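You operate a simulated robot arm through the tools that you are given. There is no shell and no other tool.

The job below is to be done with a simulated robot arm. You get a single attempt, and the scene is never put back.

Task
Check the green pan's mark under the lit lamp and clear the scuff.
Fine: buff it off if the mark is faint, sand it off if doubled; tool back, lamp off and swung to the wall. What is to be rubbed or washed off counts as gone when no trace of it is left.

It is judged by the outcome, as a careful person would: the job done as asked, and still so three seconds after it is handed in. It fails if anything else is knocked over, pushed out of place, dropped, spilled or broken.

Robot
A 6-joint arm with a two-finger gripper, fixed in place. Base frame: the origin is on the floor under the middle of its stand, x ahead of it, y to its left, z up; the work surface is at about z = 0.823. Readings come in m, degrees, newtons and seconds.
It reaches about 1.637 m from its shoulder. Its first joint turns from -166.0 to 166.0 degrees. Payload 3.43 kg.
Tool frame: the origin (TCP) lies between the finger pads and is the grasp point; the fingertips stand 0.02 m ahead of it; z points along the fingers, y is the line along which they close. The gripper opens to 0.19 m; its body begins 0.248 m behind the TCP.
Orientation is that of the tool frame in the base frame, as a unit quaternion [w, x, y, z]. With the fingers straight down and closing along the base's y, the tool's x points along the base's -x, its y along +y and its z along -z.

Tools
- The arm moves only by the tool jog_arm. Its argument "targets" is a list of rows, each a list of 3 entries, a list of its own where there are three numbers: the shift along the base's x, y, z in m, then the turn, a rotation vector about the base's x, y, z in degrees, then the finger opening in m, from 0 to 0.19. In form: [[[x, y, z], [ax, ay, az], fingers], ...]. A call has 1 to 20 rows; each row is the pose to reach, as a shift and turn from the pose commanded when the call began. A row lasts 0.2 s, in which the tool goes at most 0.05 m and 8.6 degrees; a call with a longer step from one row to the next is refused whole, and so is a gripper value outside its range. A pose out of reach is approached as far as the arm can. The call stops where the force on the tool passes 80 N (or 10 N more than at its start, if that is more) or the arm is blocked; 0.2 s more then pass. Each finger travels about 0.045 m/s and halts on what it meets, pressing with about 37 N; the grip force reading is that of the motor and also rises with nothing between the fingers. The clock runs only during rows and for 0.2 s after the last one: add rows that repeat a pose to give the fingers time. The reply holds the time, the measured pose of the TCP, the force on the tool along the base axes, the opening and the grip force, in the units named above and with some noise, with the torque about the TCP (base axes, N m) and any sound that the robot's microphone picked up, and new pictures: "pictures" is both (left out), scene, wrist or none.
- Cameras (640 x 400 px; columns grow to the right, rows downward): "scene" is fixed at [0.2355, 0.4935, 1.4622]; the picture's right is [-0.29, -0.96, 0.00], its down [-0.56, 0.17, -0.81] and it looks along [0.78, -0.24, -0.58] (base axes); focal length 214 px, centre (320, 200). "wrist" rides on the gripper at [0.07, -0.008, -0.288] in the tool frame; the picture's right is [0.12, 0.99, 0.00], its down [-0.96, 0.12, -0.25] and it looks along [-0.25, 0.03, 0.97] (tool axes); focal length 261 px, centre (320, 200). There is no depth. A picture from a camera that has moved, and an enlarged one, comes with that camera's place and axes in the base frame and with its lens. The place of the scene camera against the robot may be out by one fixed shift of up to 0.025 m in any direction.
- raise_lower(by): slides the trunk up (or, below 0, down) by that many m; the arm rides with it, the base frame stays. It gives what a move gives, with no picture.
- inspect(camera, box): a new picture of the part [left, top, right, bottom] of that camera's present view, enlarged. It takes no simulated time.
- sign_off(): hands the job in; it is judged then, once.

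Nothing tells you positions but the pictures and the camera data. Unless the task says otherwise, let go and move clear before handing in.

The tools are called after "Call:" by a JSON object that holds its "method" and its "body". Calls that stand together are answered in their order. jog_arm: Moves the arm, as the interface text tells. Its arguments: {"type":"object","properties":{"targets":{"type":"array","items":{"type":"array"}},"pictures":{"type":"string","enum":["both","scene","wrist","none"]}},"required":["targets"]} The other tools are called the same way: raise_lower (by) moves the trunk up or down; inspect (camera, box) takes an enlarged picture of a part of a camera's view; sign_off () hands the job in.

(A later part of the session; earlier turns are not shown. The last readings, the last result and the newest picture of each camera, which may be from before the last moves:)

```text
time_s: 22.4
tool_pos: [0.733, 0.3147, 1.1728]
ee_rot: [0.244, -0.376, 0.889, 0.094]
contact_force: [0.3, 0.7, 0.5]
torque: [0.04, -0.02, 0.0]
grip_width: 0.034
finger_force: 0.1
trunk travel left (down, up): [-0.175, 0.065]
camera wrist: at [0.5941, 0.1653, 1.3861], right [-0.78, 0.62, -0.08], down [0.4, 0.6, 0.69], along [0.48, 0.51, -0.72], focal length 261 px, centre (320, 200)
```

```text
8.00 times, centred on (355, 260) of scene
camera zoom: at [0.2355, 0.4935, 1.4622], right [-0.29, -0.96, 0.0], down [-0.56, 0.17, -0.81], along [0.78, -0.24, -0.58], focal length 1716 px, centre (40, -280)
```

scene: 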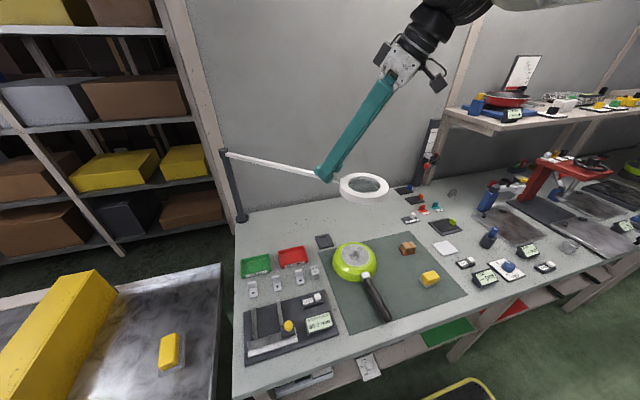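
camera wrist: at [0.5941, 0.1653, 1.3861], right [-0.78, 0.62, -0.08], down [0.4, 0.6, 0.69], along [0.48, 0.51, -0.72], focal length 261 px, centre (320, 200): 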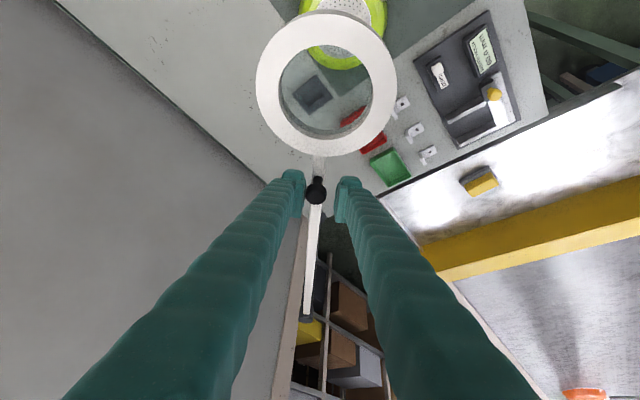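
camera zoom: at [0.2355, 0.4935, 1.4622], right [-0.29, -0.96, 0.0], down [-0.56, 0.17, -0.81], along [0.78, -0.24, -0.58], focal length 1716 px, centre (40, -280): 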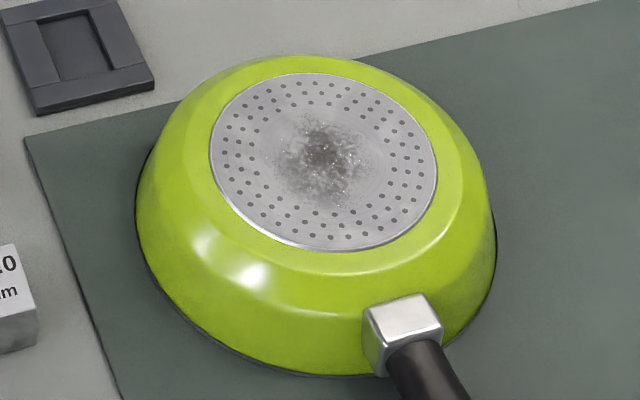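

The lens is now at about (0.66, 0.23), right over the pan. I'll release the knob, rise clear, and level the tool so the wrist camera looks straight down through the lens.

Call:
{"method": "jog_arm", "body": {"targets": [[[0, 0, 0], [0, 0, 0], 0.045], [[0, 0, 0], [0, 0, 0], 0.06], [[0, 0, 0.02], [0, 0, 0], 0.06], [[0, 0, 0.05], [0, 0, 0], 0.06], [[0, 0, 0.08], [0, 0, 0], 0.06], [[-0.007, -0.006, 0.09], [-5.2, 5.4, 0], 0.06], [[-0.014, -0.012, 0.1], [-10.4, 10.8, 0], 0.06], [[-0.021, -0.018, 0.1], [-15.6, 16.2, 0], 0.06], [[-0.03, -0.027, 0.1], [-20.8, 21.6, 0], 0.06], [[-0.03, -0.027, 0.1], [-20.8, 21.6, 0], 0.06]]}}

Call:
{"method": "inspect", "body": {"camera": "wrist", "box": [270, 85, 370, 180]}}

Call:
{"method": "inspect", "body": {"camera": "scene", "box": [335, 240, 375, 270]}}

```text
time_s: 24.6
tool_pos: [0.7019, 0.2878, 1.2729]
ee_rot: [0.0, -0.392, 0.92, 0.001]
contact_force: [-0.8, 0.7, -0.3]
torque: [-0.05, 0.12, 0.01]
grip_width: 0.0599
finger_force: 0.1
trunk travel left (down, up): [-0.175, 0.065]
camera wrist: at [0.6612, 0.2318, 1.5601], right [-0.8, 0.6, 0.0], down [0.59, 0.77, 0.25], along [0.15, 0.2, -0.97], focal length 261 px, centre (320, 200)
```

scene: 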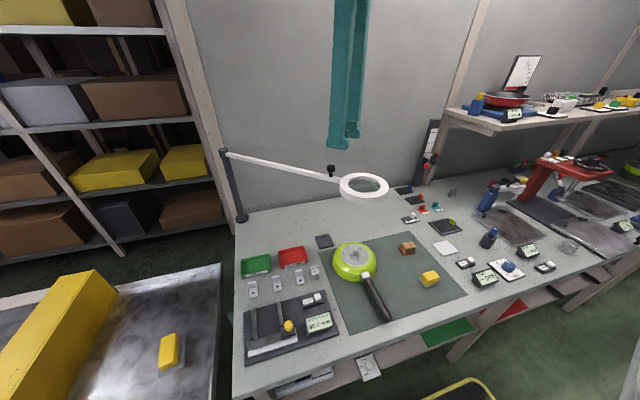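
wrist: 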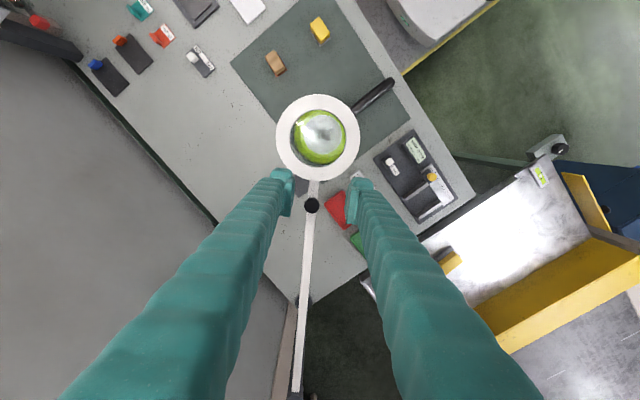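

```text
4.21 times, centred on (320, 132) of wrist
camera zoom: at [0.6612, 0.2318, 1.5601], right [-0.8, 0.6, 0.0], down [0.59, 0.77, 0.25], along [0.15, 0.2, -0.97], focal length 1098 px, centre (320, 484)
```

zoom: 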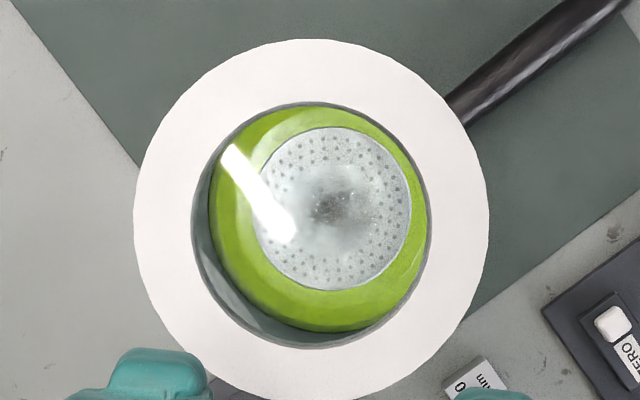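

```text
13.33 times, centred on (355, 255) of scene
camera zoom: at [0.2355, 0.4935, 1.4622], right [-0.29, -0.96, 0.0], down [-0.56, 0.17, -0.81], along [0.78, -0.24, -0.58], focal length 2860 px, centre (-147, -533)
```

zoom: 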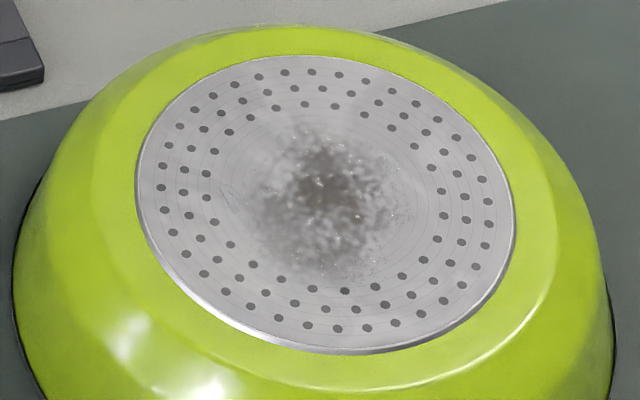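

The lens shows the pan, partly hidden by a glare streak. I'll zoom in more on the mark.

Call:
{"method": "inspect", "body": {"camera": "wrist", "box": [304, 114, 346, 156]}}

Call:
{"method": "inspect", "body": {"camera": "scene", "box": [342, 244, 370, 266]}}

Call:
{"method": "inspect", "body": {"camera": "scene", "box": [320, 150, 400, 290]}}

```text
9.52 times, centred on (325, 135) of wrist
camera zoom: at [0.6612, 0.2318, 1.5601], right [-0.8, 0.6, 0.0], down [0.59, 0.77, 0.25], along [0.15, 0.2, -0.97], focal length 2482 px, centre (272, 819)
```

zoom: 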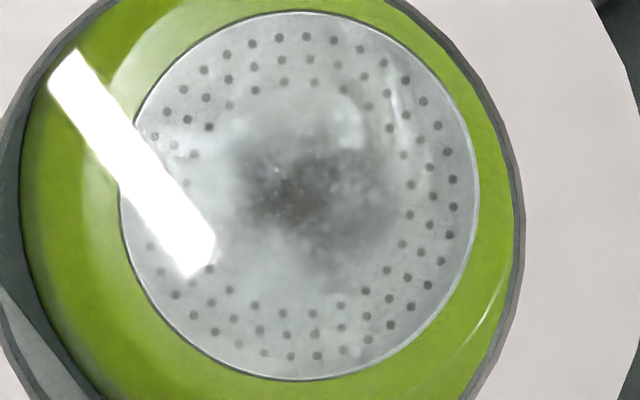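

```text
16.00 times, centred on (356, 255) of scene
camera zoom: at [0.2355, 0.4935, 1.4622], right [-0.29, -0.96, 0.0], down [-0.56, 0.17, -0.81], along [0.78, -0.24, -0.58], focal length 3432 px, centre (-256, -680)
```

zoom: 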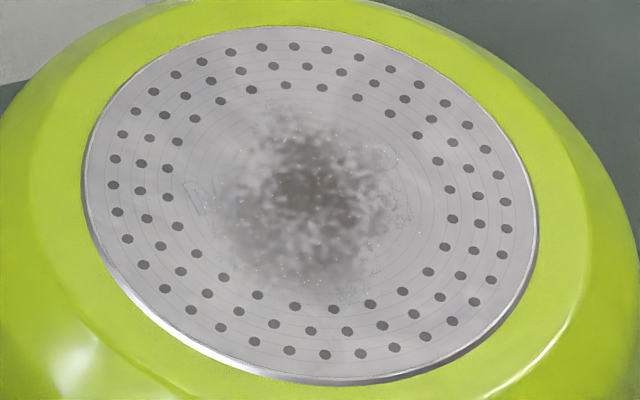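

```text
2.86 times, centred on (360, 220) of scene
camera zoom: at [0.2355, 0.4935, 1.4622], right [-0.29, -0.96, 0.0], down [-0.56, 0.17, -0.81], along [0.78, -0.24, -0.58], focal length 613 px, centre (206, 143)
```

zoom: 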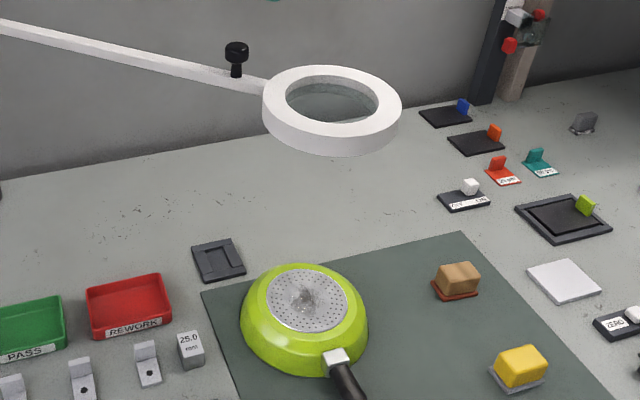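

I'll zoom in tighter from the scene camera, which sees the disc directly under the lamp without going through the lens. I'll also look at the underside of the ring.

Call:
{"method": "inspect", "body": {"camera": "scene", "box": [347, 247, 366, 263]}}

Call:
{"method": "inspect", "body": {"camera": "scene", "box": [335, 165, 395, 210]}}

Call:
{"method": "inspect", "body": {"camera": "wrist", "box": [316, 120, 346, 148]}}

```text
16.00 times, centred on (356, 255) of scene
camera zoom: at [0.2355, 0.4935, 1.4622], right [-0.29, -0.96, 0.0], down [-0.56, 0.17, -0.81], along [0.78, -0.24, -0.58], focal length 3432 px, centre (-264, -680)
```

zoom: 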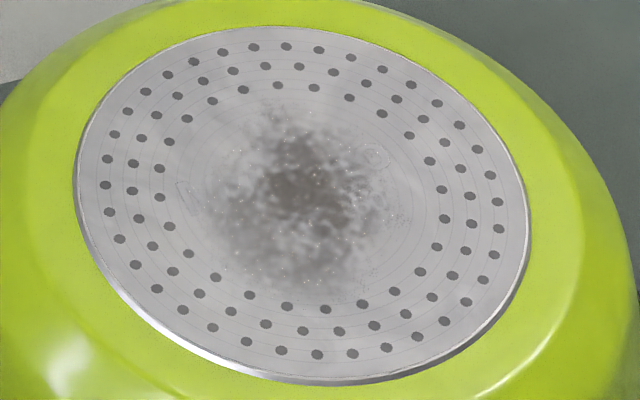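

```text
8.89 times, centred on (365, 188) of scene
camera zoom: at [0.2355, 0.4935, 1.4622], right [-0.29, -0.96, 0.0], down [-0.56, 0.17, -0.81], along [0.78, -0.24, -0.58], focal length 1906 px, centre (-80, 311)
```

zoom: 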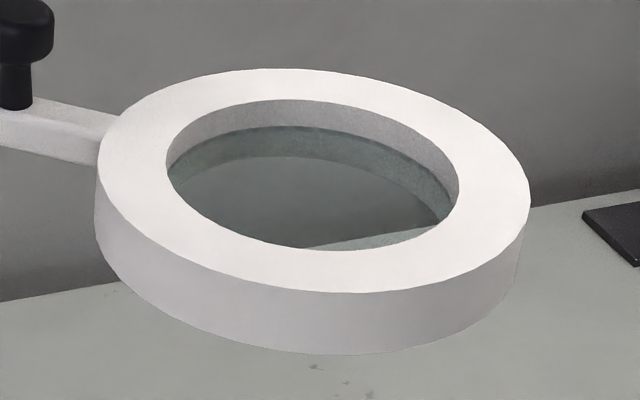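

```text
14.29 times, centred on (331, 134) of wrist
camera zoom: at [0.6612, 0.2318, 1.5601], right [-0.8, 0.6, 0.0], down [0.59, 0.77, 0.25], along [0.15, 0.2, -0.97], focal length 3724 px, centre (163, 1143)
```

zoom: 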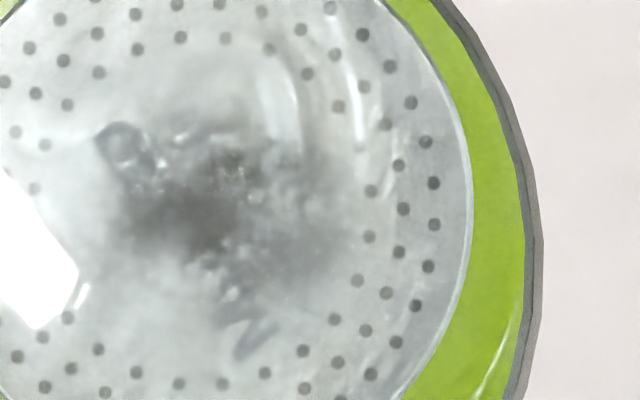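

Two small features show up in both views at matching spots, one ring-like and one wave-like, so something real is there. I'll zoom tightly on each and on the whole disc through the lens.

Call:
{"method": "inspect", "body": {"camera": "wrist", "box": [310, 124, 324, 136]}}

Call:
{"method": "inspect", "body": {"camera": "wrist", "box": [319, 137, 333, 149]}}

Call:
{"method": "inspect", "body": {"camera": "wrist", "box": [300, 110, 350, 145]}}

```text
16.00 times, centred on (317, 130) of wrist
camera zoom: at [0.6612, 0.2318, 1.5601], right [-0.8, 0.6, 0.0], down [0.59, 0.77, 0.25], along [0.15, 0.2, -0.97], focal length 4170 px, centre (368, 1320)
```

zoom: 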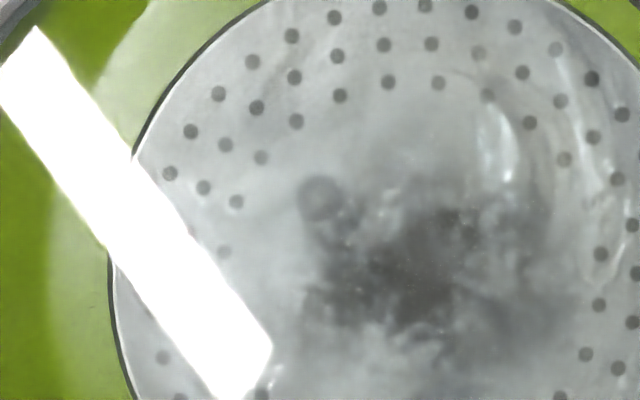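

```text
16.00 times, centred on (326, 143) of wrist
camera zoom: at [0.6612, 0.2318, 1.5601], right [-0.8, 0.6, 0.0], down [0.59, 0.77, 0.25], along [0.15, 0.2, -0.97], focal length 4170 px, centre (224, 1112)
```

zoom: 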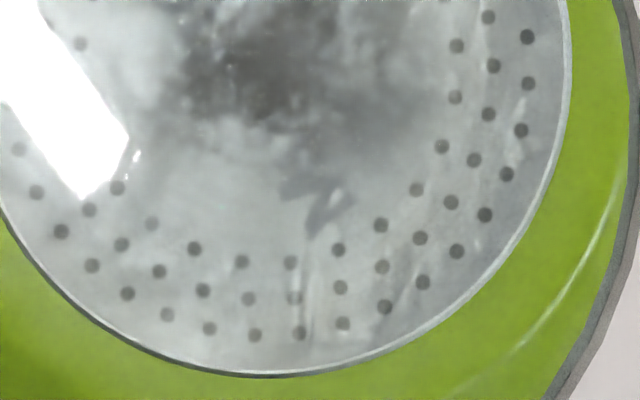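

```text
11.43 times, centred on (325, 128) of wrist
camera zoom: at [0.6612, 0.2318, 1.5601], right [-0.8, 0.6, 0.0], down [0.59, 0.77, 0.25], along [0.15, 0.2, -0.97], focal length 2979 px, centre (263, 1029)
```

zoom: 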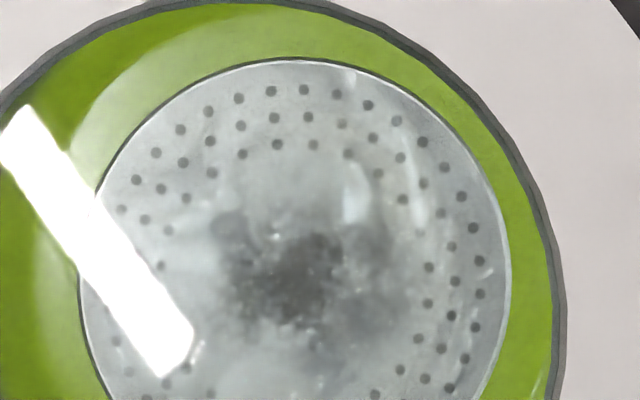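

There seem to be faint symbols on the disc that I need to see more clearly. I'll bring the wrist camera closer, under the lamp from the robot's side, so I can see the disc without lens glare. First I back off and straighten the yaw.

Call:
{"method": "jog_arm", "body": {"targets": [[[-0.03, -0.006, 0.01], [0, 0, -6], 0.08], [[-0.07, -0.014, 0.01], [0, 0, -14], 0.1], [[-0.11, -0.022, 0.01], [0, 0, -22], 0.12], [[-0.15, -0.03, 0.0], [0, 0, -30], 0.14], [[-0.19, -0.04, -0.01], [0, 0, -38], 0.16], [[-0.23, -0.049, -0.02], [0, 0, -46], 0.18], [[-0.23, -0.049, -0.02], [0, 0, -46], 0.19], [[-0.23, -0.049, -0.02], [0, 0, -46], 0.19]], "pictures": "wrist"}}

```text
time_s: 26.4
tool_pos: [0.4728, 0.2393, 1.2531]
ee_rot: [0.001, 0.0, 1.0, 0.001]
contact_force: [0.3, 0.6, -0.2]
torque: [0.02, -0.01, 0.04]
grip_width: 0.19
finger_force: 0.1
trunk travel left (down, up): [-0.175, 0.065]
camera wrist: at [0.4026, 0.2304, 1.5402], right [-0.12, 0.99, 0.0], down [0.96, 0.11, 0.25], along [0.25, 0.03, -0.97], focal length 261 px, centre (320, 200)
```

wrist: 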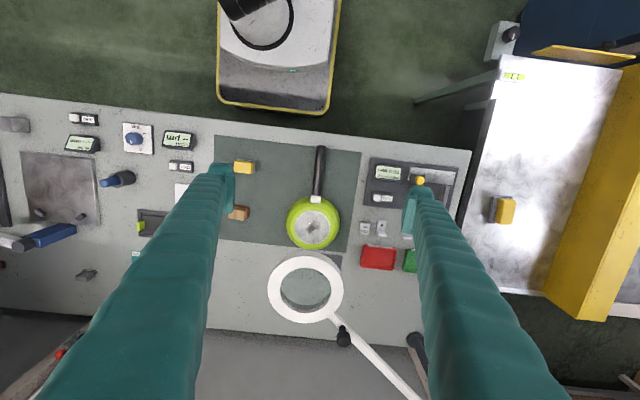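

From here the wrist camera sees the disc directly, clear of the lens. I'll zoom in.

Call:
{"method": "inspect", "body": {"camera": "wrist", "box": [295, 210, 335, 242]}}

Call:
{"method": "inspect", "body": {"camera": "wrist", "box": [303, 216, 325, 236]}}

```text
12.50 times, centred on (315, 226) of wrist
camera zoom: at [0.4026, 0.2304, 1.5402], right [-0.12, 0.99, 0.0], down [0.96, 0.11, 0.25], along [0.25, 0.03, -0.97], focal length 3258 px, centre (382, -125)
```

zoom: 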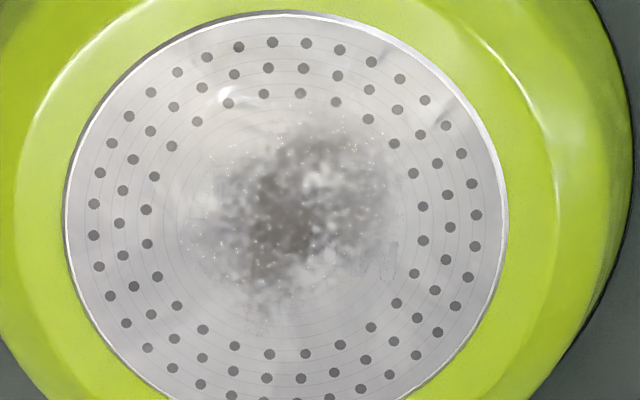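

```text
16.00 times, centred on (314, 226) of wrist
camera zoom: at [0.4026, 0.2304, 1.5402], right [-0.12, 0.99, 0.0], down [0.96, 0.11, 0.25], along [0.25, 0.03, -0.97], focal length 4170 px, centre (416, -216)
```

zoom: 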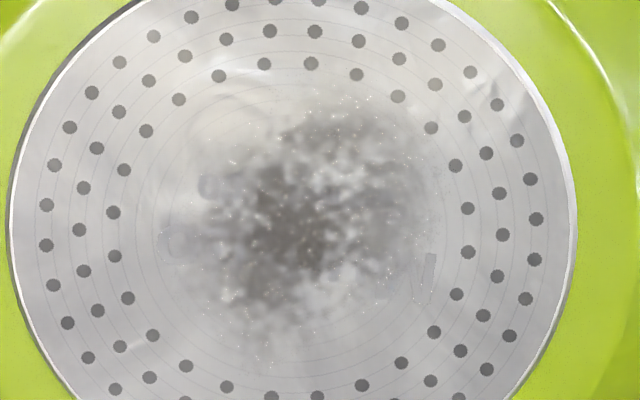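

Faint symbol-like shapes flank the scuff, and I need a closer look. I'll tilt the tool 30° and move in under the lamp to about 0.4 m from the disc.

Call:
{"method": "jog_arm", "body": {"targets": [[[0, 0, -0.02], [0, -6, 0], 0.19], [[0.005, 0, -0.05], [0, -12, 0], 0.19], [[0.015, 0, -0.08], [0, -18, 0], 0.19], [[0.025, 0, -0.11], [0, -24, 0], 0.19], [[0.035, 0, -0.14], [0, -30, 0], 0.19], [[0.05, 0, -0.18], [0, -30, 0], 0.19], [[0.065, 0, -0.22], [0, -30, 0], 0.19], [[0.08, 0, -0.26], [0, -30, 0], 0.19], [[0.095, 0, -0.29], [0, -30, 0], 0.19], [[0.105, 0, -0.315], [0, -30, 0], 0.19], [[0.105, 0, -0.315], [0, -30, 0], 0.19]]}}

Call:
{"method": "inspect", "body": {"camera": "wrist", "box": [280, 170, 360, 230]}}

```text
time_s: 28.8
tool_pos: [0.5769, 0.2381, 0.938]
ee_rot: [0.259, 0.0, 0.966, 0.001]
contact_force: [0.1, 0.1, 0.2]
torque: [0.01, -0.03, -0.01]
grip_width: 0.1902
finger_force: 0.0
trunk travel left (down, up): [-0.175, 0.065]
camera wrist: at [0.3732, 0.2302, 1.152], right [-0.1, 0.99, -0.06], down [0.71, 0.11, 0.7], along [0.7, 0.03, -0.71], focal length 261 px, centre (320, 200)
```

scene: 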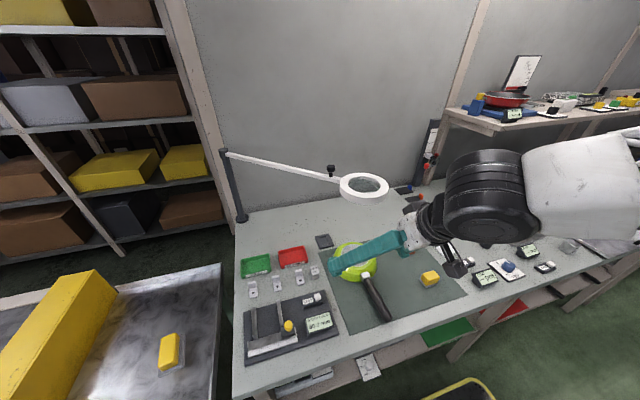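
wrist: 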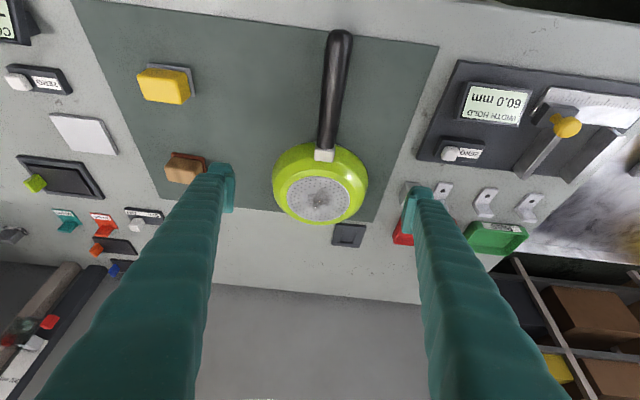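

```text
6.67 times, centred on (320, 200) of wrist
camera zoom: at [0.3732, 0.2302, 1.152], right [-0.1, 0.99, -0.06], down [0.71, 0.11, 0.7], along [0.7, 0.03, -0.71], focal length 1738 px, centre (320, 200)
```

zoom: 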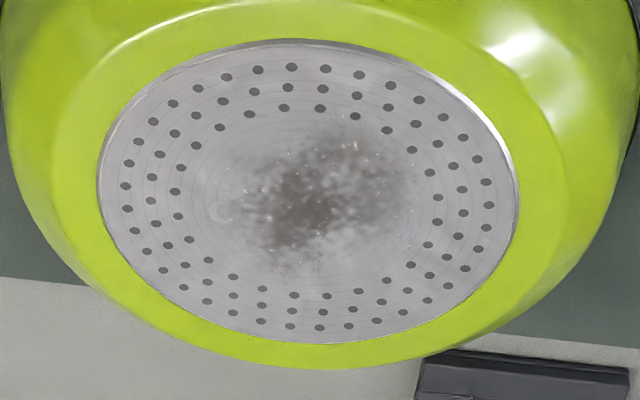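

Call:
{"method": "inspect", "body": {"camera": "wrist", "box": [300, 185, 340, 215]}}

Call:
{"method": "inspect", "body": {"camera": "wrist", "box": [297, 188, 317, 204]}}

Call:
{"method": "inspect", "body": {"camera": "wrist", "box": [322, 192, 342, 212]}}

```text
13.33 times, centred on (320, 200) of wrist
camera zoom: at [0.3732, 0.2302, 1.152], right [-0.1, 0.99, -0.06], down [0.71, 0.11, 0.7], along [0.7, 0.03, -0.71], focal length 3475 px, centre (320, 200)
```

zoom: 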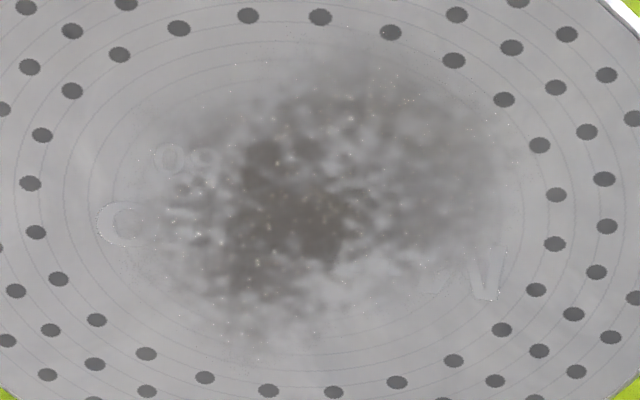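

```text
16.00 times, centred on (307, 196) of wrist
camera zoom: at [0.3732, 0.2302, 1.152], right [-0.1, 0.99, -0.06], down [0.71, 0.11, 0.7], along [0.7, 0.03, -0.71], focal length 4170 px, centre (528, 264)
```

zoom: 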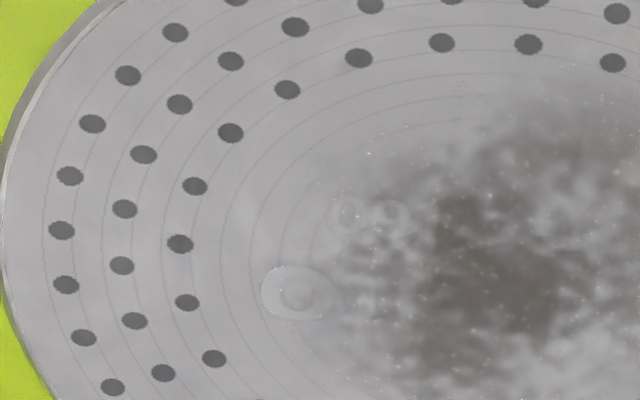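

```text
16.00 times, centred on (332, 202) of wrist
camera zoom: at [0.3732, 0.2302, 1.152], right [-0.1, 0.99, -0.06], down [0.71, 0.11, 0.7], along [0.7, 0.03, -0.71], focal length 4170 px, centre (128, 168)
```

zoom: 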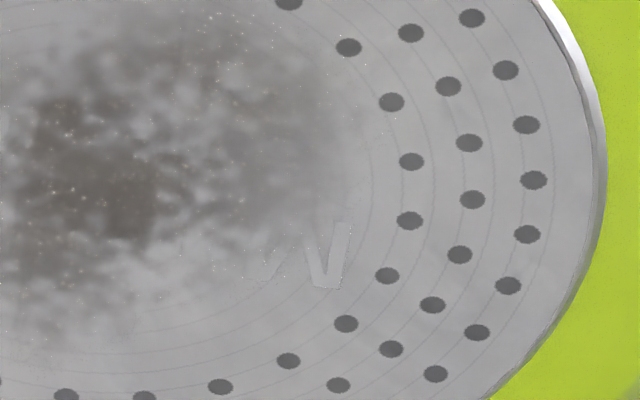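

I can now make out faint stamped characters around the scuff, a "C"/"O" on the left and a "W"/"N" on the right. I'll take more tight zooms to judge whether they are struck single and faint, or doubled.

Call:
{"method": "inspect", "body": {"camera": "wrist", "box": [303, 192, 313, 202]}}

Call:
{"method": "inspect", "body": {"camera": "wrist", "box": [326, 200, 336, 210]}}

Call:
{"method": "inspect", "body": {"camera": "wrist", "box": [310, 182, 335, 200]}}

Call:
{"method": "inspect", "body": {"camera": "wrist", "box": [305, 200, 330, 216]}}

```text
16.00 times, centred on (308, 197) of wrist
camera zoom: at [0.3732, 0.2302, 1.152], right [-0.1, 0.99, -0.06], down [0.71, 0.11, 0.7], along [0.7, 0.03, -0.71], focal length 4170 px, centre (512, 248)
```

zoom: 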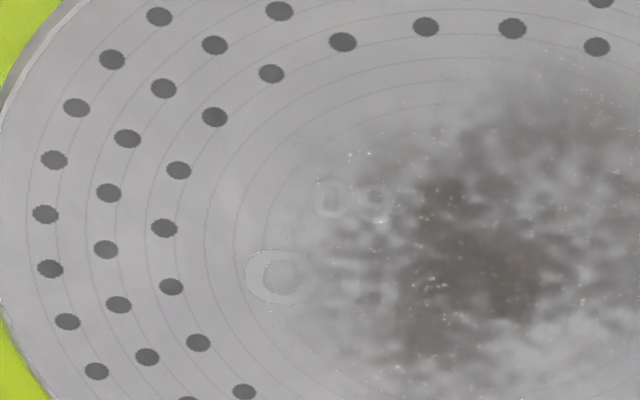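

```text
16.00 times, centred on (331, 205) of wrist
camera zoom: at [0.3732, 0.2302, 1.152], right [-0.1, 0.99, -0.06], down [0.71, 0.11, 0.7], along [0.7, 0.03, -0.71], focal length 4170 px, centre (144, 120)
```

zoom: 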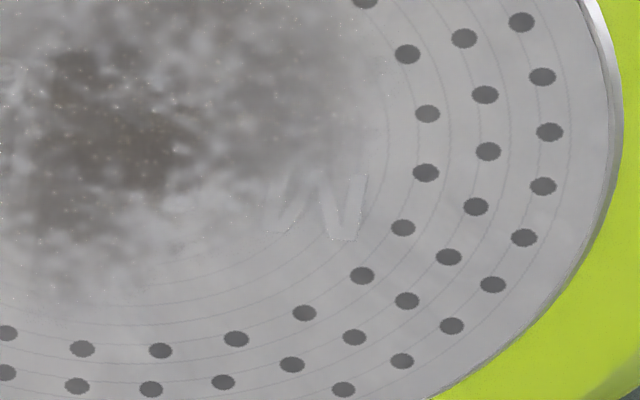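

```text
16.00 times, centred on (322, 191) of wrist
camera zoom: at [0.3732, 0.2302, 1.152], right [-0.1, 0.99, -0.06], down [0.71, 0.11, 0.7], along [0.7, 0.03, -0.71], focal length 4170 px, centre (280, 344)
```

zoom: 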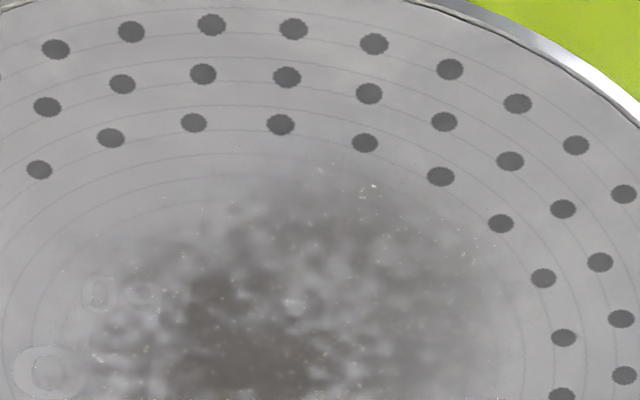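

```text
16.00 times, centred on (318, 208) of wrist
camera zoom: at [0.3732, 0.2302, 1.152], right [-0.1, 0.99, -0.06], down [0.71, 0.11, 0.7], along [0.7, 0.03, -0.71], focal length 4170 px, centre (360, 72)
```

zoom: 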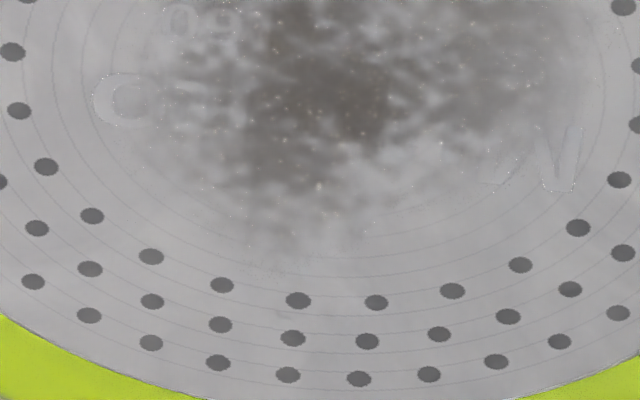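

The letters look faint with single outlines, but I want to be sure. I'll creep about 5 cm closer along the viewing line, keeping the fingers above everything, and look again.

Call:
{"method": "jog_arm", "body": {"targets": [[[0.012, 0, -0.012], [0, 0, 0], 0.19], [[0.024, 0, -0.024], [0, 0, 0], 0.19], [[0.036, 0, -0.036], [0, 0, 0], 0.19], [[0.036, 0, -0.036], [0, 0, 0], 0.19]], "pictures": "wrist"}}

Call:
{"method": "inspect", "body": {"camera": "wrist", "box": [300, 182, 340, 214]}}

Call:
{"method": "inspect", "body": {"camera": "wrist", "box": [300, 190, 312, 202]}}

Call:
{"method": "inspect", "body": {"camera": "wrist", "box": [326, 200, 338, 212]}}

```text
time_s: 29.8
tool_pos: [0.6148, 0.2405, 0.9022]
ee_rot: [0.26, 0.001, 0.966, 0.0]
contact_force: [0.0, 0.0, 0.6]
torque: [0.06, -0.01, 0.01]
grip_width: 0.1897
finger_force: 0.0
trunk travel left (down, up): [-0.175, 0.065]
camera wrist: at [0.4094, 0.2311, 1.1157], right [-0.1, 0.99, -0.06], down [0.71, 0.12, 0.7], along [0.7, 0.03, -0.71], focal length 261 px, centre (320, 200)
```

wrist: 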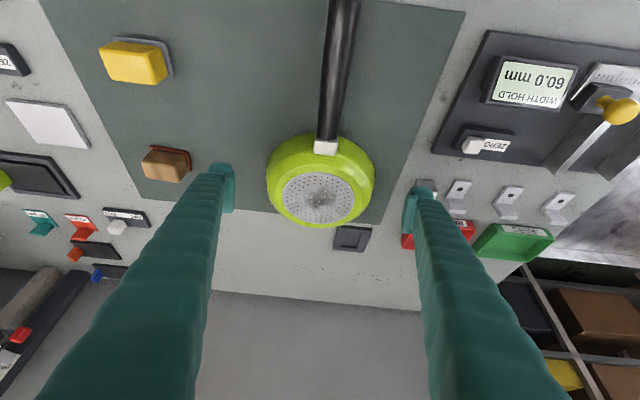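

```text
12.50 times, centred on (320, 198) of wrist
camera zoom: at [0.4094, 0.2311, 1.1157], right [-0.1, 0.99, -0.06], down [0.71, 0.12, 0.7], along [0.7, 0.03, -0.71], focal length 3258 px, centre (320, 225)
```

zoom: 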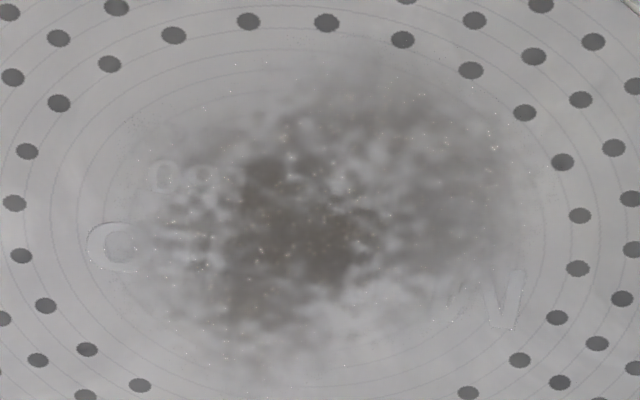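

```text
16.00 times, centred on (306, 196) of wrist
camera zoom: at [0.4094, 0.2311, 1.1157], right [-0.1, 0.99, -0.06], down [0.71, 0.12, 0.7], along [0.7, 0.03, -0.71], focal length 4170 px, centre (544, 264)
```

zoom: 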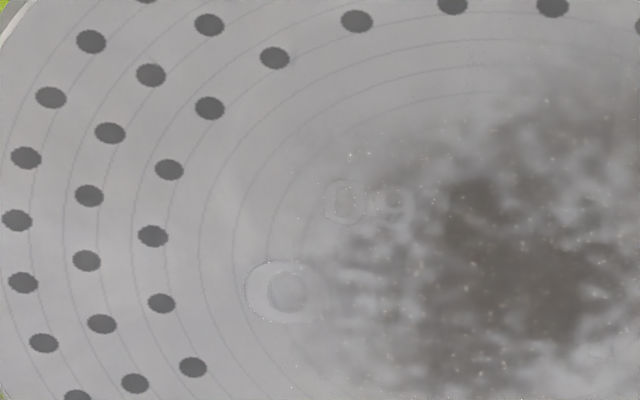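

```text
16.00 times, centred on (332, 206) of wrist
camera zoom: at [0.4094, 0.2311, 1.1157], right [-0.1, 0.99, -0.06], down [0.71, 0.12, 0.7], along [0.7, 0.03, -0.71], focal length 4170 px, centre (128, 104)
```

zoom: 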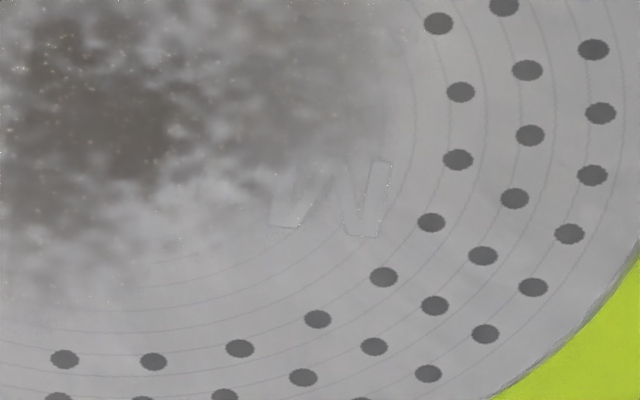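

The lettering looks single and low in contrast, a wide "M" and an "O" with clean single outlines. To be sure the lamp is really lit and is what reveals it, I'll switch it OFF, which is needed at the end anyway, and compare the same view. First I back out.

Call:
{"method": "jog_arm", "body": {"targets": [[[-0.012, 0, 0.012], [0, 0, 0], 0.19], [[-0.036, 0, 0.036], [0, 0, 0], 0.18], [[-0.05, 0, 0.076], [0, 0, 0], 0.16], [[-0.065, 0, 0.11], [0, 0, 0], 0.14], [[-0.08, 0, 0.15], [0, 0, 0], 0.12], [[-0.095, 0, 0.18], [0, 0, 0], 0.1], [[-0.106, 0, 0.211], [0, 0, 0], 0.08], [[-0.116, 0, 0.241], [0, 6, 0], 0.06], [[-0.126, 0, 0.271], [0, 12, 0], 0.06], [[-0.136, 0, 0.301], [0, 18, 0], 0.06], [[-0.141, 0, 0.331], [0, 24, 0], 0.06], [[-0.141, 0, 0.351], [0, 30, 0], 0.06], [[-0.12, -0.03, 0.351], [0, 30, 0], 0.06], [[-0.09, -0.06, 0.345], [0, 30, 0], 0.06], [[-0.06, -0.09, 0.338], [0, 30, 0], 0.06], [[-0.03, -0.12, 0.33], [0, 30, 0], 0.06]], "pictures": "scene"}}

Call:
{"method": "inspect", "body": {"camera": "scene", "box": [342, 244, 370, 266]}}

Call:
{"method": "inspect", "body": {"camera": "scene", "box": [300, 160, 420, 300]}}

```text
time_s: 33.2
tool_pos: [0.5851, 0.1197, 1.2315]
ee_rot: [0.001, 0.0, 1.0, 0.0]
contact_force: [-0.3, 1.5, 0.0]
torque: [-0.1, -0.09, -0.02]
grip_width: 0.0597
finger_force: 0.0
trunk travel left (down, up): [-0.175, 0.065]
```

scene: 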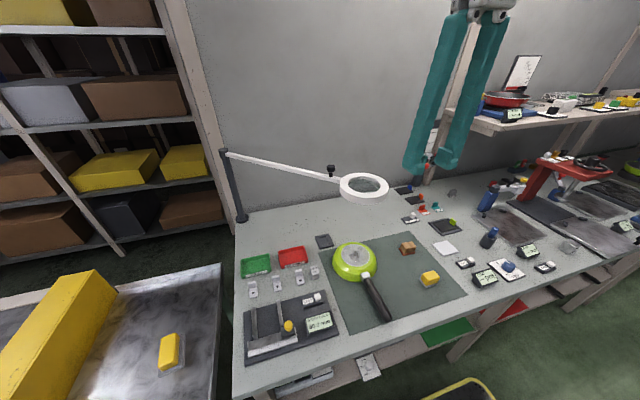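

```text
16.00 times, centred on (356, 255) of scene
camera zoom: at [0.2355, 0.4935, 1.4622], right [-0.29, -0.96, 0.0], down [-0.56, 0.17, -0.81], along [0.78, -0.24, -0.58], focal length 3432 px, centre (-256, -680)
```

zoom: 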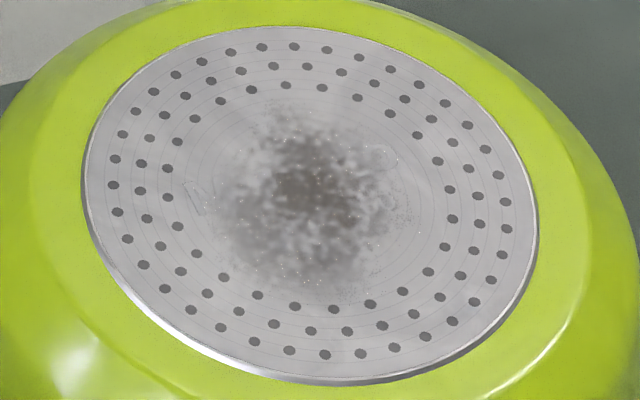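

```text
2.86 times, centred on (360, 230) of scene
camera zoom: at [0.2355, 0.4935, 1.4622], right [-0.29, -0.96, 0.0], down [-0.56, 0.17, -0.81], along [0.78, -0.24, -0.58], focal length 613 px, centre (206, 114)
```

zoom: 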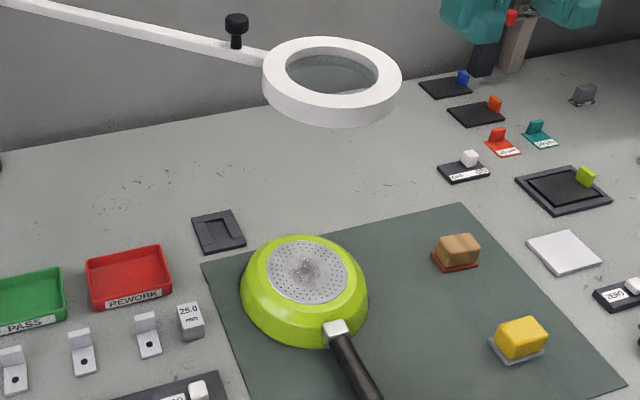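

Now to the switch: I'll move above the slider, which is at about (0.801, -0.1075) on the ON side, and lower to just above it.

Call:
{"method": "jog_arm", "body": {"targets": [[[0.03, -0.03, -0.01], [0, 0, 0], 0.06], [[0.06, -0.06, -0.02], [0, 0, 0], 0.06], [[0.09, -0.09, -0.03], [0, 0, 0], 0.055], [[0.12, -0.12, -0.04], [0, 0, 0], 0.05], [[0.15, -0.15, -0.06], [0, 0, 0], 0.046], [[0.18, -0.18, -0.09], [0, 0, 0], 0.044], [[0.2, -0.205, -0.13], [0, 0, 0], 0.044], [[0.217, -0.2265, -0.17], [0, 0, 0], 0.044], [[0.217, -0.2265, -0.21], [0, 0, 0], 0.044], [[0.217, -0.2265, -0.25], [0, 0, 0], 0.044], [[0.217, -0.2265, -0.29], [0, 0, 0], 0.044], [[0.217, -0.2265, -0.32], [0, 0, 0], 0.044], [[0.217, -0.2265, -0.32], [0, 0, 0], 0.044]], "pictures": "wrist"}}

Call:
{"method": "inspect", "body": {"camera": "wrist", "box": [270, 150, 370, 220]}}

```text
refused: row 6 steps farther than a row can; nothing moved
```

```text
5.71 times, centred on (320, 185) of wrist
camera zoom: at [0.5136, 0.1113, 1.5189], right [-0.12, 0.99, 0.0], down [0.96, 0.11, 0.25], along [0.25, 0.03, -0.97], focal length 1489 px, centre (320, 286)
```

zoom: 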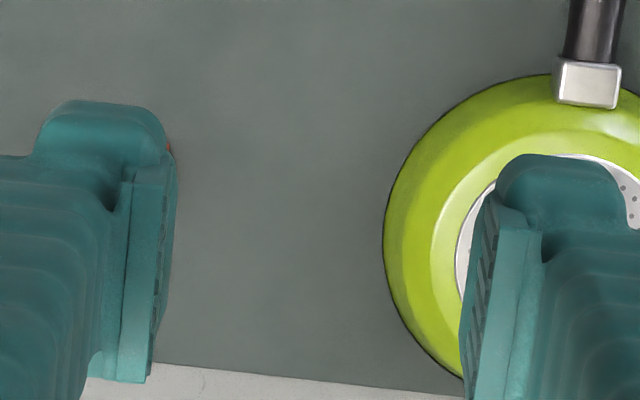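

A step was too long and the call was refused, so nothing moved. I'll resend with smaller steps.

Call:
{"method": "jog_arm", "body": {"targets": [[[0.03, -0.03, -0.01], [0, 0, 0], 0.06], [[0.06, -0.06, -0.02], [0, 0, 0], 0.06], [[0.09, -0.09, -0.03], [0, 0, 0], 0.055], [[0.12, -0.12, -0.04], [0, 0, 0], 0.05], [[0.15, -0.15, -0.055], [0, 0, 0], 0.046], [[0.175, -0.175, -0.075], [0, 0, 0], 0.044], [[0.195, -0.2, -0.1], [0, 0, 0], 0.044], [[0.217, -0.2265, -0.13], [0, 0, 0], 0.044], [[0.217, -0.2265, -0.17], [0, 0, 0], 0.044], [[0.217, -0.2265, -0.21], [0, 0, 0], 0.044], [[0.217, -0.2265, -0.25], [0, 0, 0], 0.044], [[0.217, -0.2265, -0.29], [0, 0, 0], 0.044], [[0.217, -0.2265, -0.32], [0, 0, 0], 0.044], [[0.217, -0.2265, -0.32], [0, 0, 0], 0.044]], "pictures": "wrist"}}

Call:
{"method": "inspect", "body": {"camera": "wrist", "box": [270, 150, 370, 220]}}

```text
time_s: 36.2
tool_pos: [0.8016, -0.1081, 0.9125]
ee_rot: [0.001, 0.0, 1.0, 0.002]
contact_force: [0.3, 0.0, -0.6]
torque: [-0.03, 0.01, 0.0]
grip_width: 0.0441
finger_force: 0.0
trunk travel left (down, up): [-0.175, 0.065]
camera wrist: at [0.7313, -0.1152, 1.1993], right [-0.12, 0.99, 0.0], down [0.96, 0.12, 0.25], along [0.25, 0.03, -0.97], focal length 261 px, centre (320, 200)
```

wrist: 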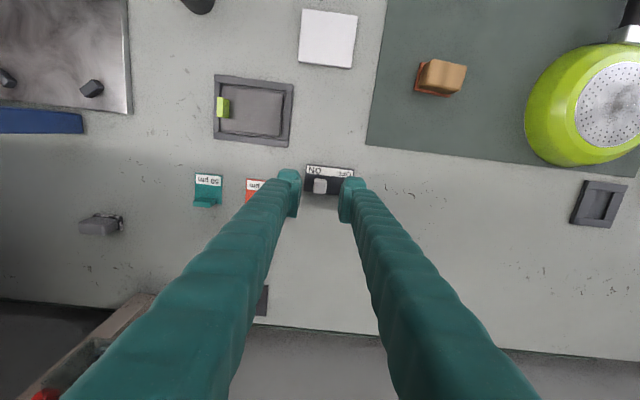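

```text
5.71 times, centred on (320, 185) of wrist
camera zoom: at [0.7313, -0.1152, 1.1993], right [-0.12, 0.99, 0.0], down [0.96, 0.12, 0.25], along [0.25, 0.03, -0.97], focal length 1489 px, centre (320, 286)
```

zoom: 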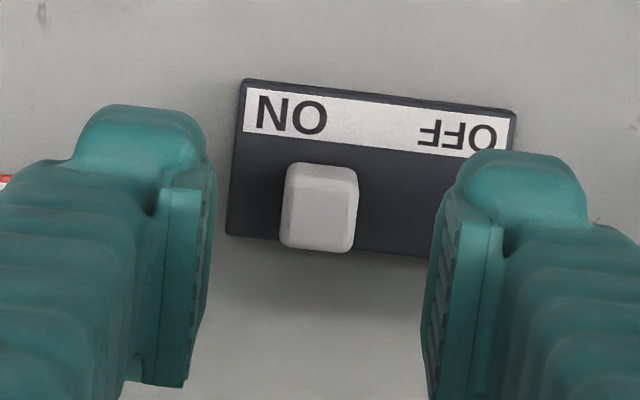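

The slider is well centred. I'll lower and push it toward OFF (+y).

Call:
{"method": "jog_arm", "body": {"targets": [[[0, 0, -0.015], [0, 0, 0], 0.028], [[0, 0, -0.035], [0, 0, 0], 0.028], [[0, 0, -0.052], [0, 0, 0], 0.028], [[0, 0, -0.052], [0, 0, 0], 0.028], [[0, 0.006, -0.052], [0, 0, 0], 0.028], [[0, 0.012, -0.052], [0, 0, 0], 0.028], [[0, 0.018, -0.052], [0, 0, 0], 0.028], [[0, 0.024, -0.052], [0, 0, 0], 0.028], [[0, 0.029, -0.052], [0, 0, 0], 0.028], [[0, 0.032, -0.052], [0, 0, 0], 0.028], [[0, 0.032, -0.052], [0, 0, 0], 0.028]], "pictures": "wrist"}}

Call:
{"method": "inspect", "body": {"camera": "wrist", "box": [270, 150, 370, 220]}}

Call:
{"method": "inspect", "body": {"camera": "scene", "box": [342, 244, 370, 266]}}

Call:
{"method": "inspect", "body": {"camera": "scene", "box": [300, 160, 420, 300]}}

```text
time_s: 38.6
tool_pos: [0.8014, -0.076, 0.8599]
ee_rot: [0.001, 0.001, 1.0, 0.0]
contact_force: [-1.1, -3.9, 1.6]
torque: [-0.07, -0.04, -0.05]
grip_width: 0.03
finger_force: 2.1
trunk travel left (down, up): [-0.175, 0.065]
camera wrist: at [0.7307, -0.0845, 1.1471], right [-0.12, 0.99, 0.0], down [0.96, 0.11, 0.25], along [0.25, 0.03, -0.97], focal length 261 px, centre (320, 200)
```

wrist: 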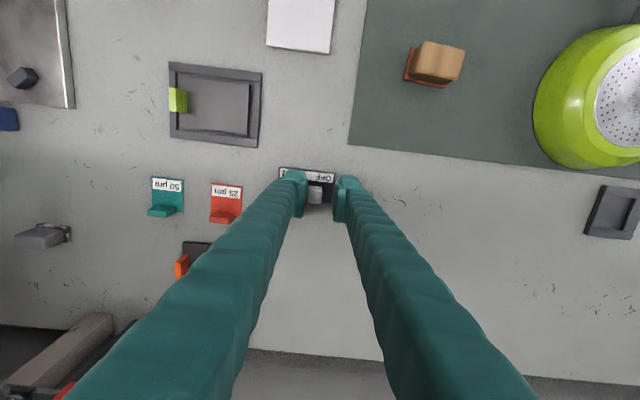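

```text
5.71 times, centred on (320, 185) of wrist
camera zoom: at [0.7307, -0.0845, 1.1471], right [-0.12, 0.99, 0.0], down [0.96, 0.11, 0.25], along [0.25, 0.03, -0.97], focal length 1489 px, centre (320, 286)
```

zoom: 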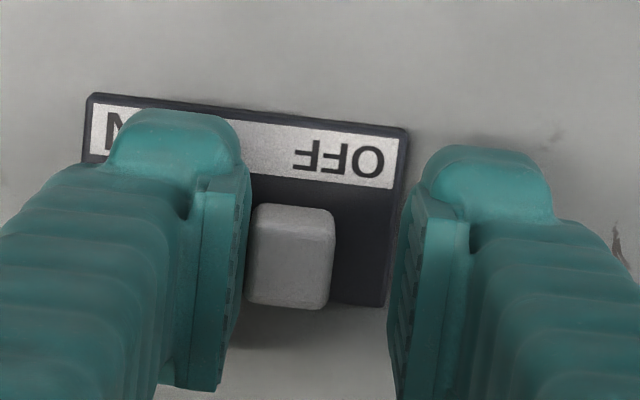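

```text
16.00 times, centred on (356, 255) of scene
camera zoom: at [0.2355, 0.4935, 1.4622], right [-0.29, -0.96, 0.0], down [-0.56, 0.17, -0.81], along [0.78, -0.24, -0.58], focal length 3432 px, centre (-256, -680)
```

zoom: 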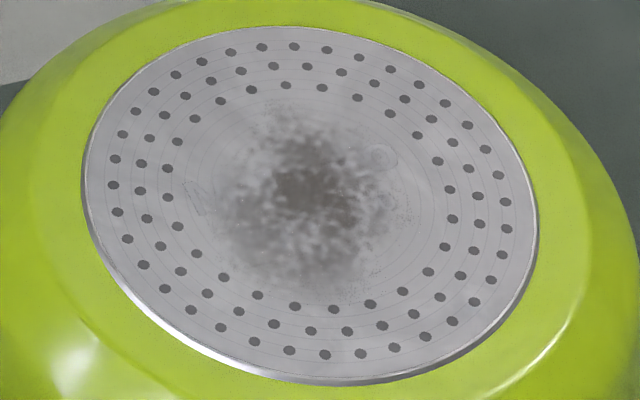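

```text
2.86 times, centred on (360, 230) of scene
camera zoom: at [0.2355, 0.4935, 1.4622], right [-0.29, -0.96, 0.0], down [-0.56, 0.17, -0.81], along [0.78, -0.24, -0.58], focal length 613 px, centre (206, 114)
```

zoom: 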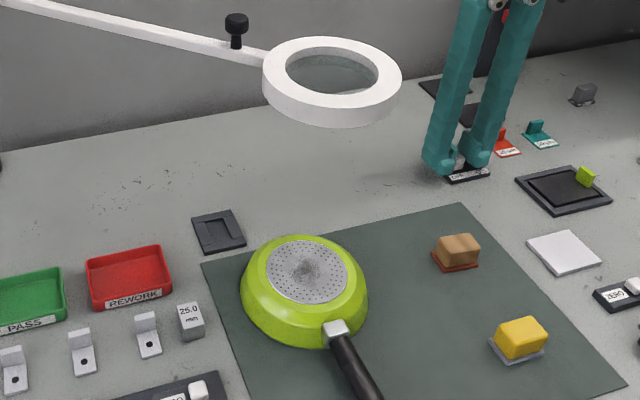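

With the switch OFF, the disc and lamp ring are visibly darker than in the same view before. So the lamp was lit during my check, and it showed single, faint lettering. Next I'll go back to the knob to swing the lamp to the wall.

Call:
{"method": "jog_arm", "body": {"targets": [[[0, -0.003, 0], [0, 0, 0], 0.034], [[0, -0.003, 0.04], [0, 0, 0], 0.034], [[0, -0.003, 0.09], [0, 0, 0], 0.04], [[0, -0.003, 0.14], [0, 0, 0], 0.05], [[-0.02, 0.0, 0.18], [0, 0, 0], 0.06], [[-0.04, 0.02, 0.22], [0, 0, 0], 0.06], [[-0.06, 0.045, 0.255], [0, 0, 0], 0.06], [[-0.08, 0.072, 0.285], [0, 0, 0], 0.06], [[-0.1, 0.1, 0.315], [0, 0, 0], 0.06], [[-0.11, 0.135, 0.345], [0, 0, 0], 0.06], [[-0.12, 0.17, 0.375], [0, 0, 6], 0.06], [[-0.12, 0.21, 0.395], [0, 0, 14], 0.06], [[-0.115, 0.25, 0.405], [0, 0, 22], 0.06], [[-0.11, 0.285, 0.415], [0, 0, 30], 0.06], [[-0.1, 0.32, 0.415], [0, 0, 38], 0.06], [[-0.085, 0.352, 0.415], [0, 0, 46], 0.06], [[-0.064, 0.387, 0.4], [0, 0, 46], 0.06], [[-0.064, 0.387, 0.4], [0, 0, 46], 0.06]]}}

Call:
{"method": "inspect", "body": {"camera": "scene", "box": [390, 205, 430, 230]}}

```text
time_s: 42.4
tool_pos: [0.7379, 0.3132, 1.2596]
ee_rot: [0.001, -0.39, 0.921, 0.001]
contact_force: [-0.7, 0.2, 0.3]
torque: [-0.06, 0.08, 0.0]
grip_width: 0.0599
finger_force: 0.0
trunk travel left (down, up): [-0.175, 0.065]
camera wrist: at [0.6956, 0.2556, 1.5467], right [-0.8, 0.6, 0.0], down [0.59, 0.77, 0.25], along [0.15, 0.2, -0.97], focal length 261 px, centre (320, 200)
```

scene: 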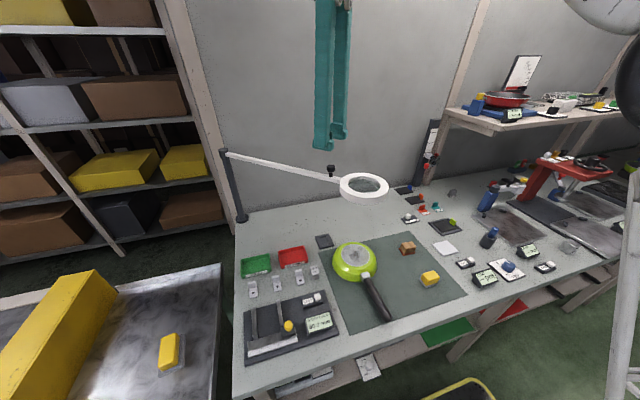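
wrist: 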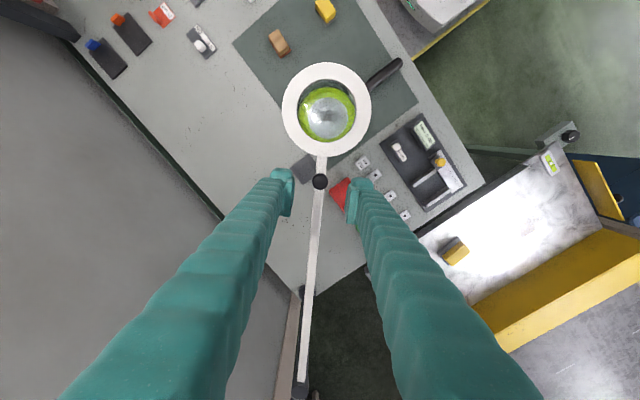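

```text
16.00 times, centred on (410, 218) of scene
camera zoom: at [0.2355, 0.4935, 1.4622], right [-0.29, -0.96, 0.0], down [-0.56, 0.17, -0.81], along [0.78, -0.24, -0.58], focal length 3432 px, centre (-1120, -80)
```

zoom: 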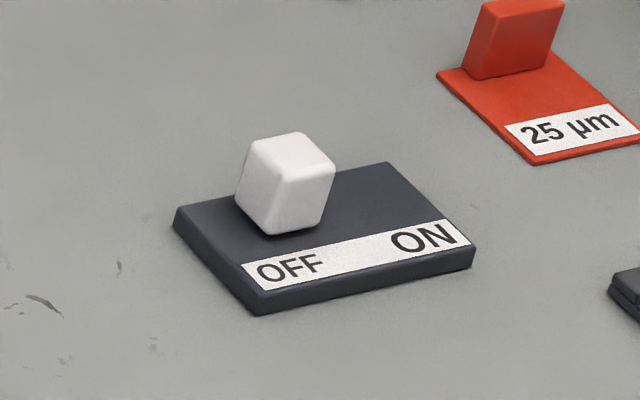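

The switch is back at OFF exactly as at the start. From this spot I'll also take a glare-free look through the lens.

Call:
{"method": "inspect", "body": {"camera": "wrist", "box": [305, 90, 349, 134]}}

Call:
{"method": "inspect", "body": {"camera": "wrist", "box": [318, 104, 338, 124]}}

```text
9.09 times, centred on (327, 112) of wrist
camera zoom: at [0.6956, 0.2556, 1.5467], right [-0.8, 0.6, 0.0], down [0.59, 0.77, 0.25], along [0.15, 0.2, -0.97], focal length 2370 px, centre (256, 1000)
```

zoom: 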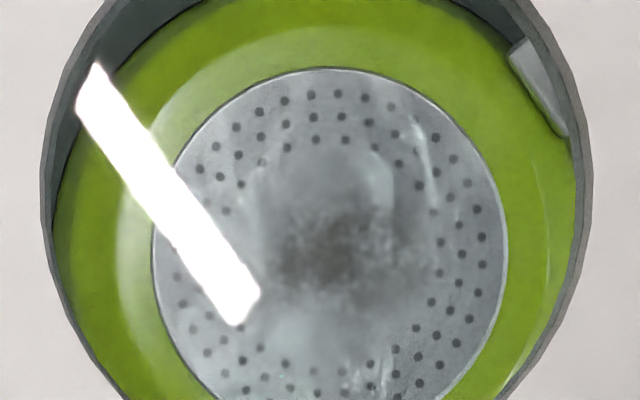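

```text
16.00 times, centred on (328, 114) of wrist
camera zoom: at [0.6956, 0.2556, 1.5467], right [-0.8, 0.6, 0.0], down [0.59, 0.77, 0.25], along [0.15, 0.2, -0.97], focal length 4170 px, centre (192, 1576)
```

zoom: 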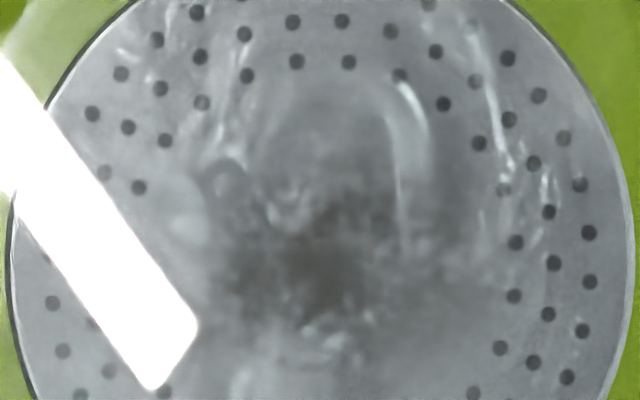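

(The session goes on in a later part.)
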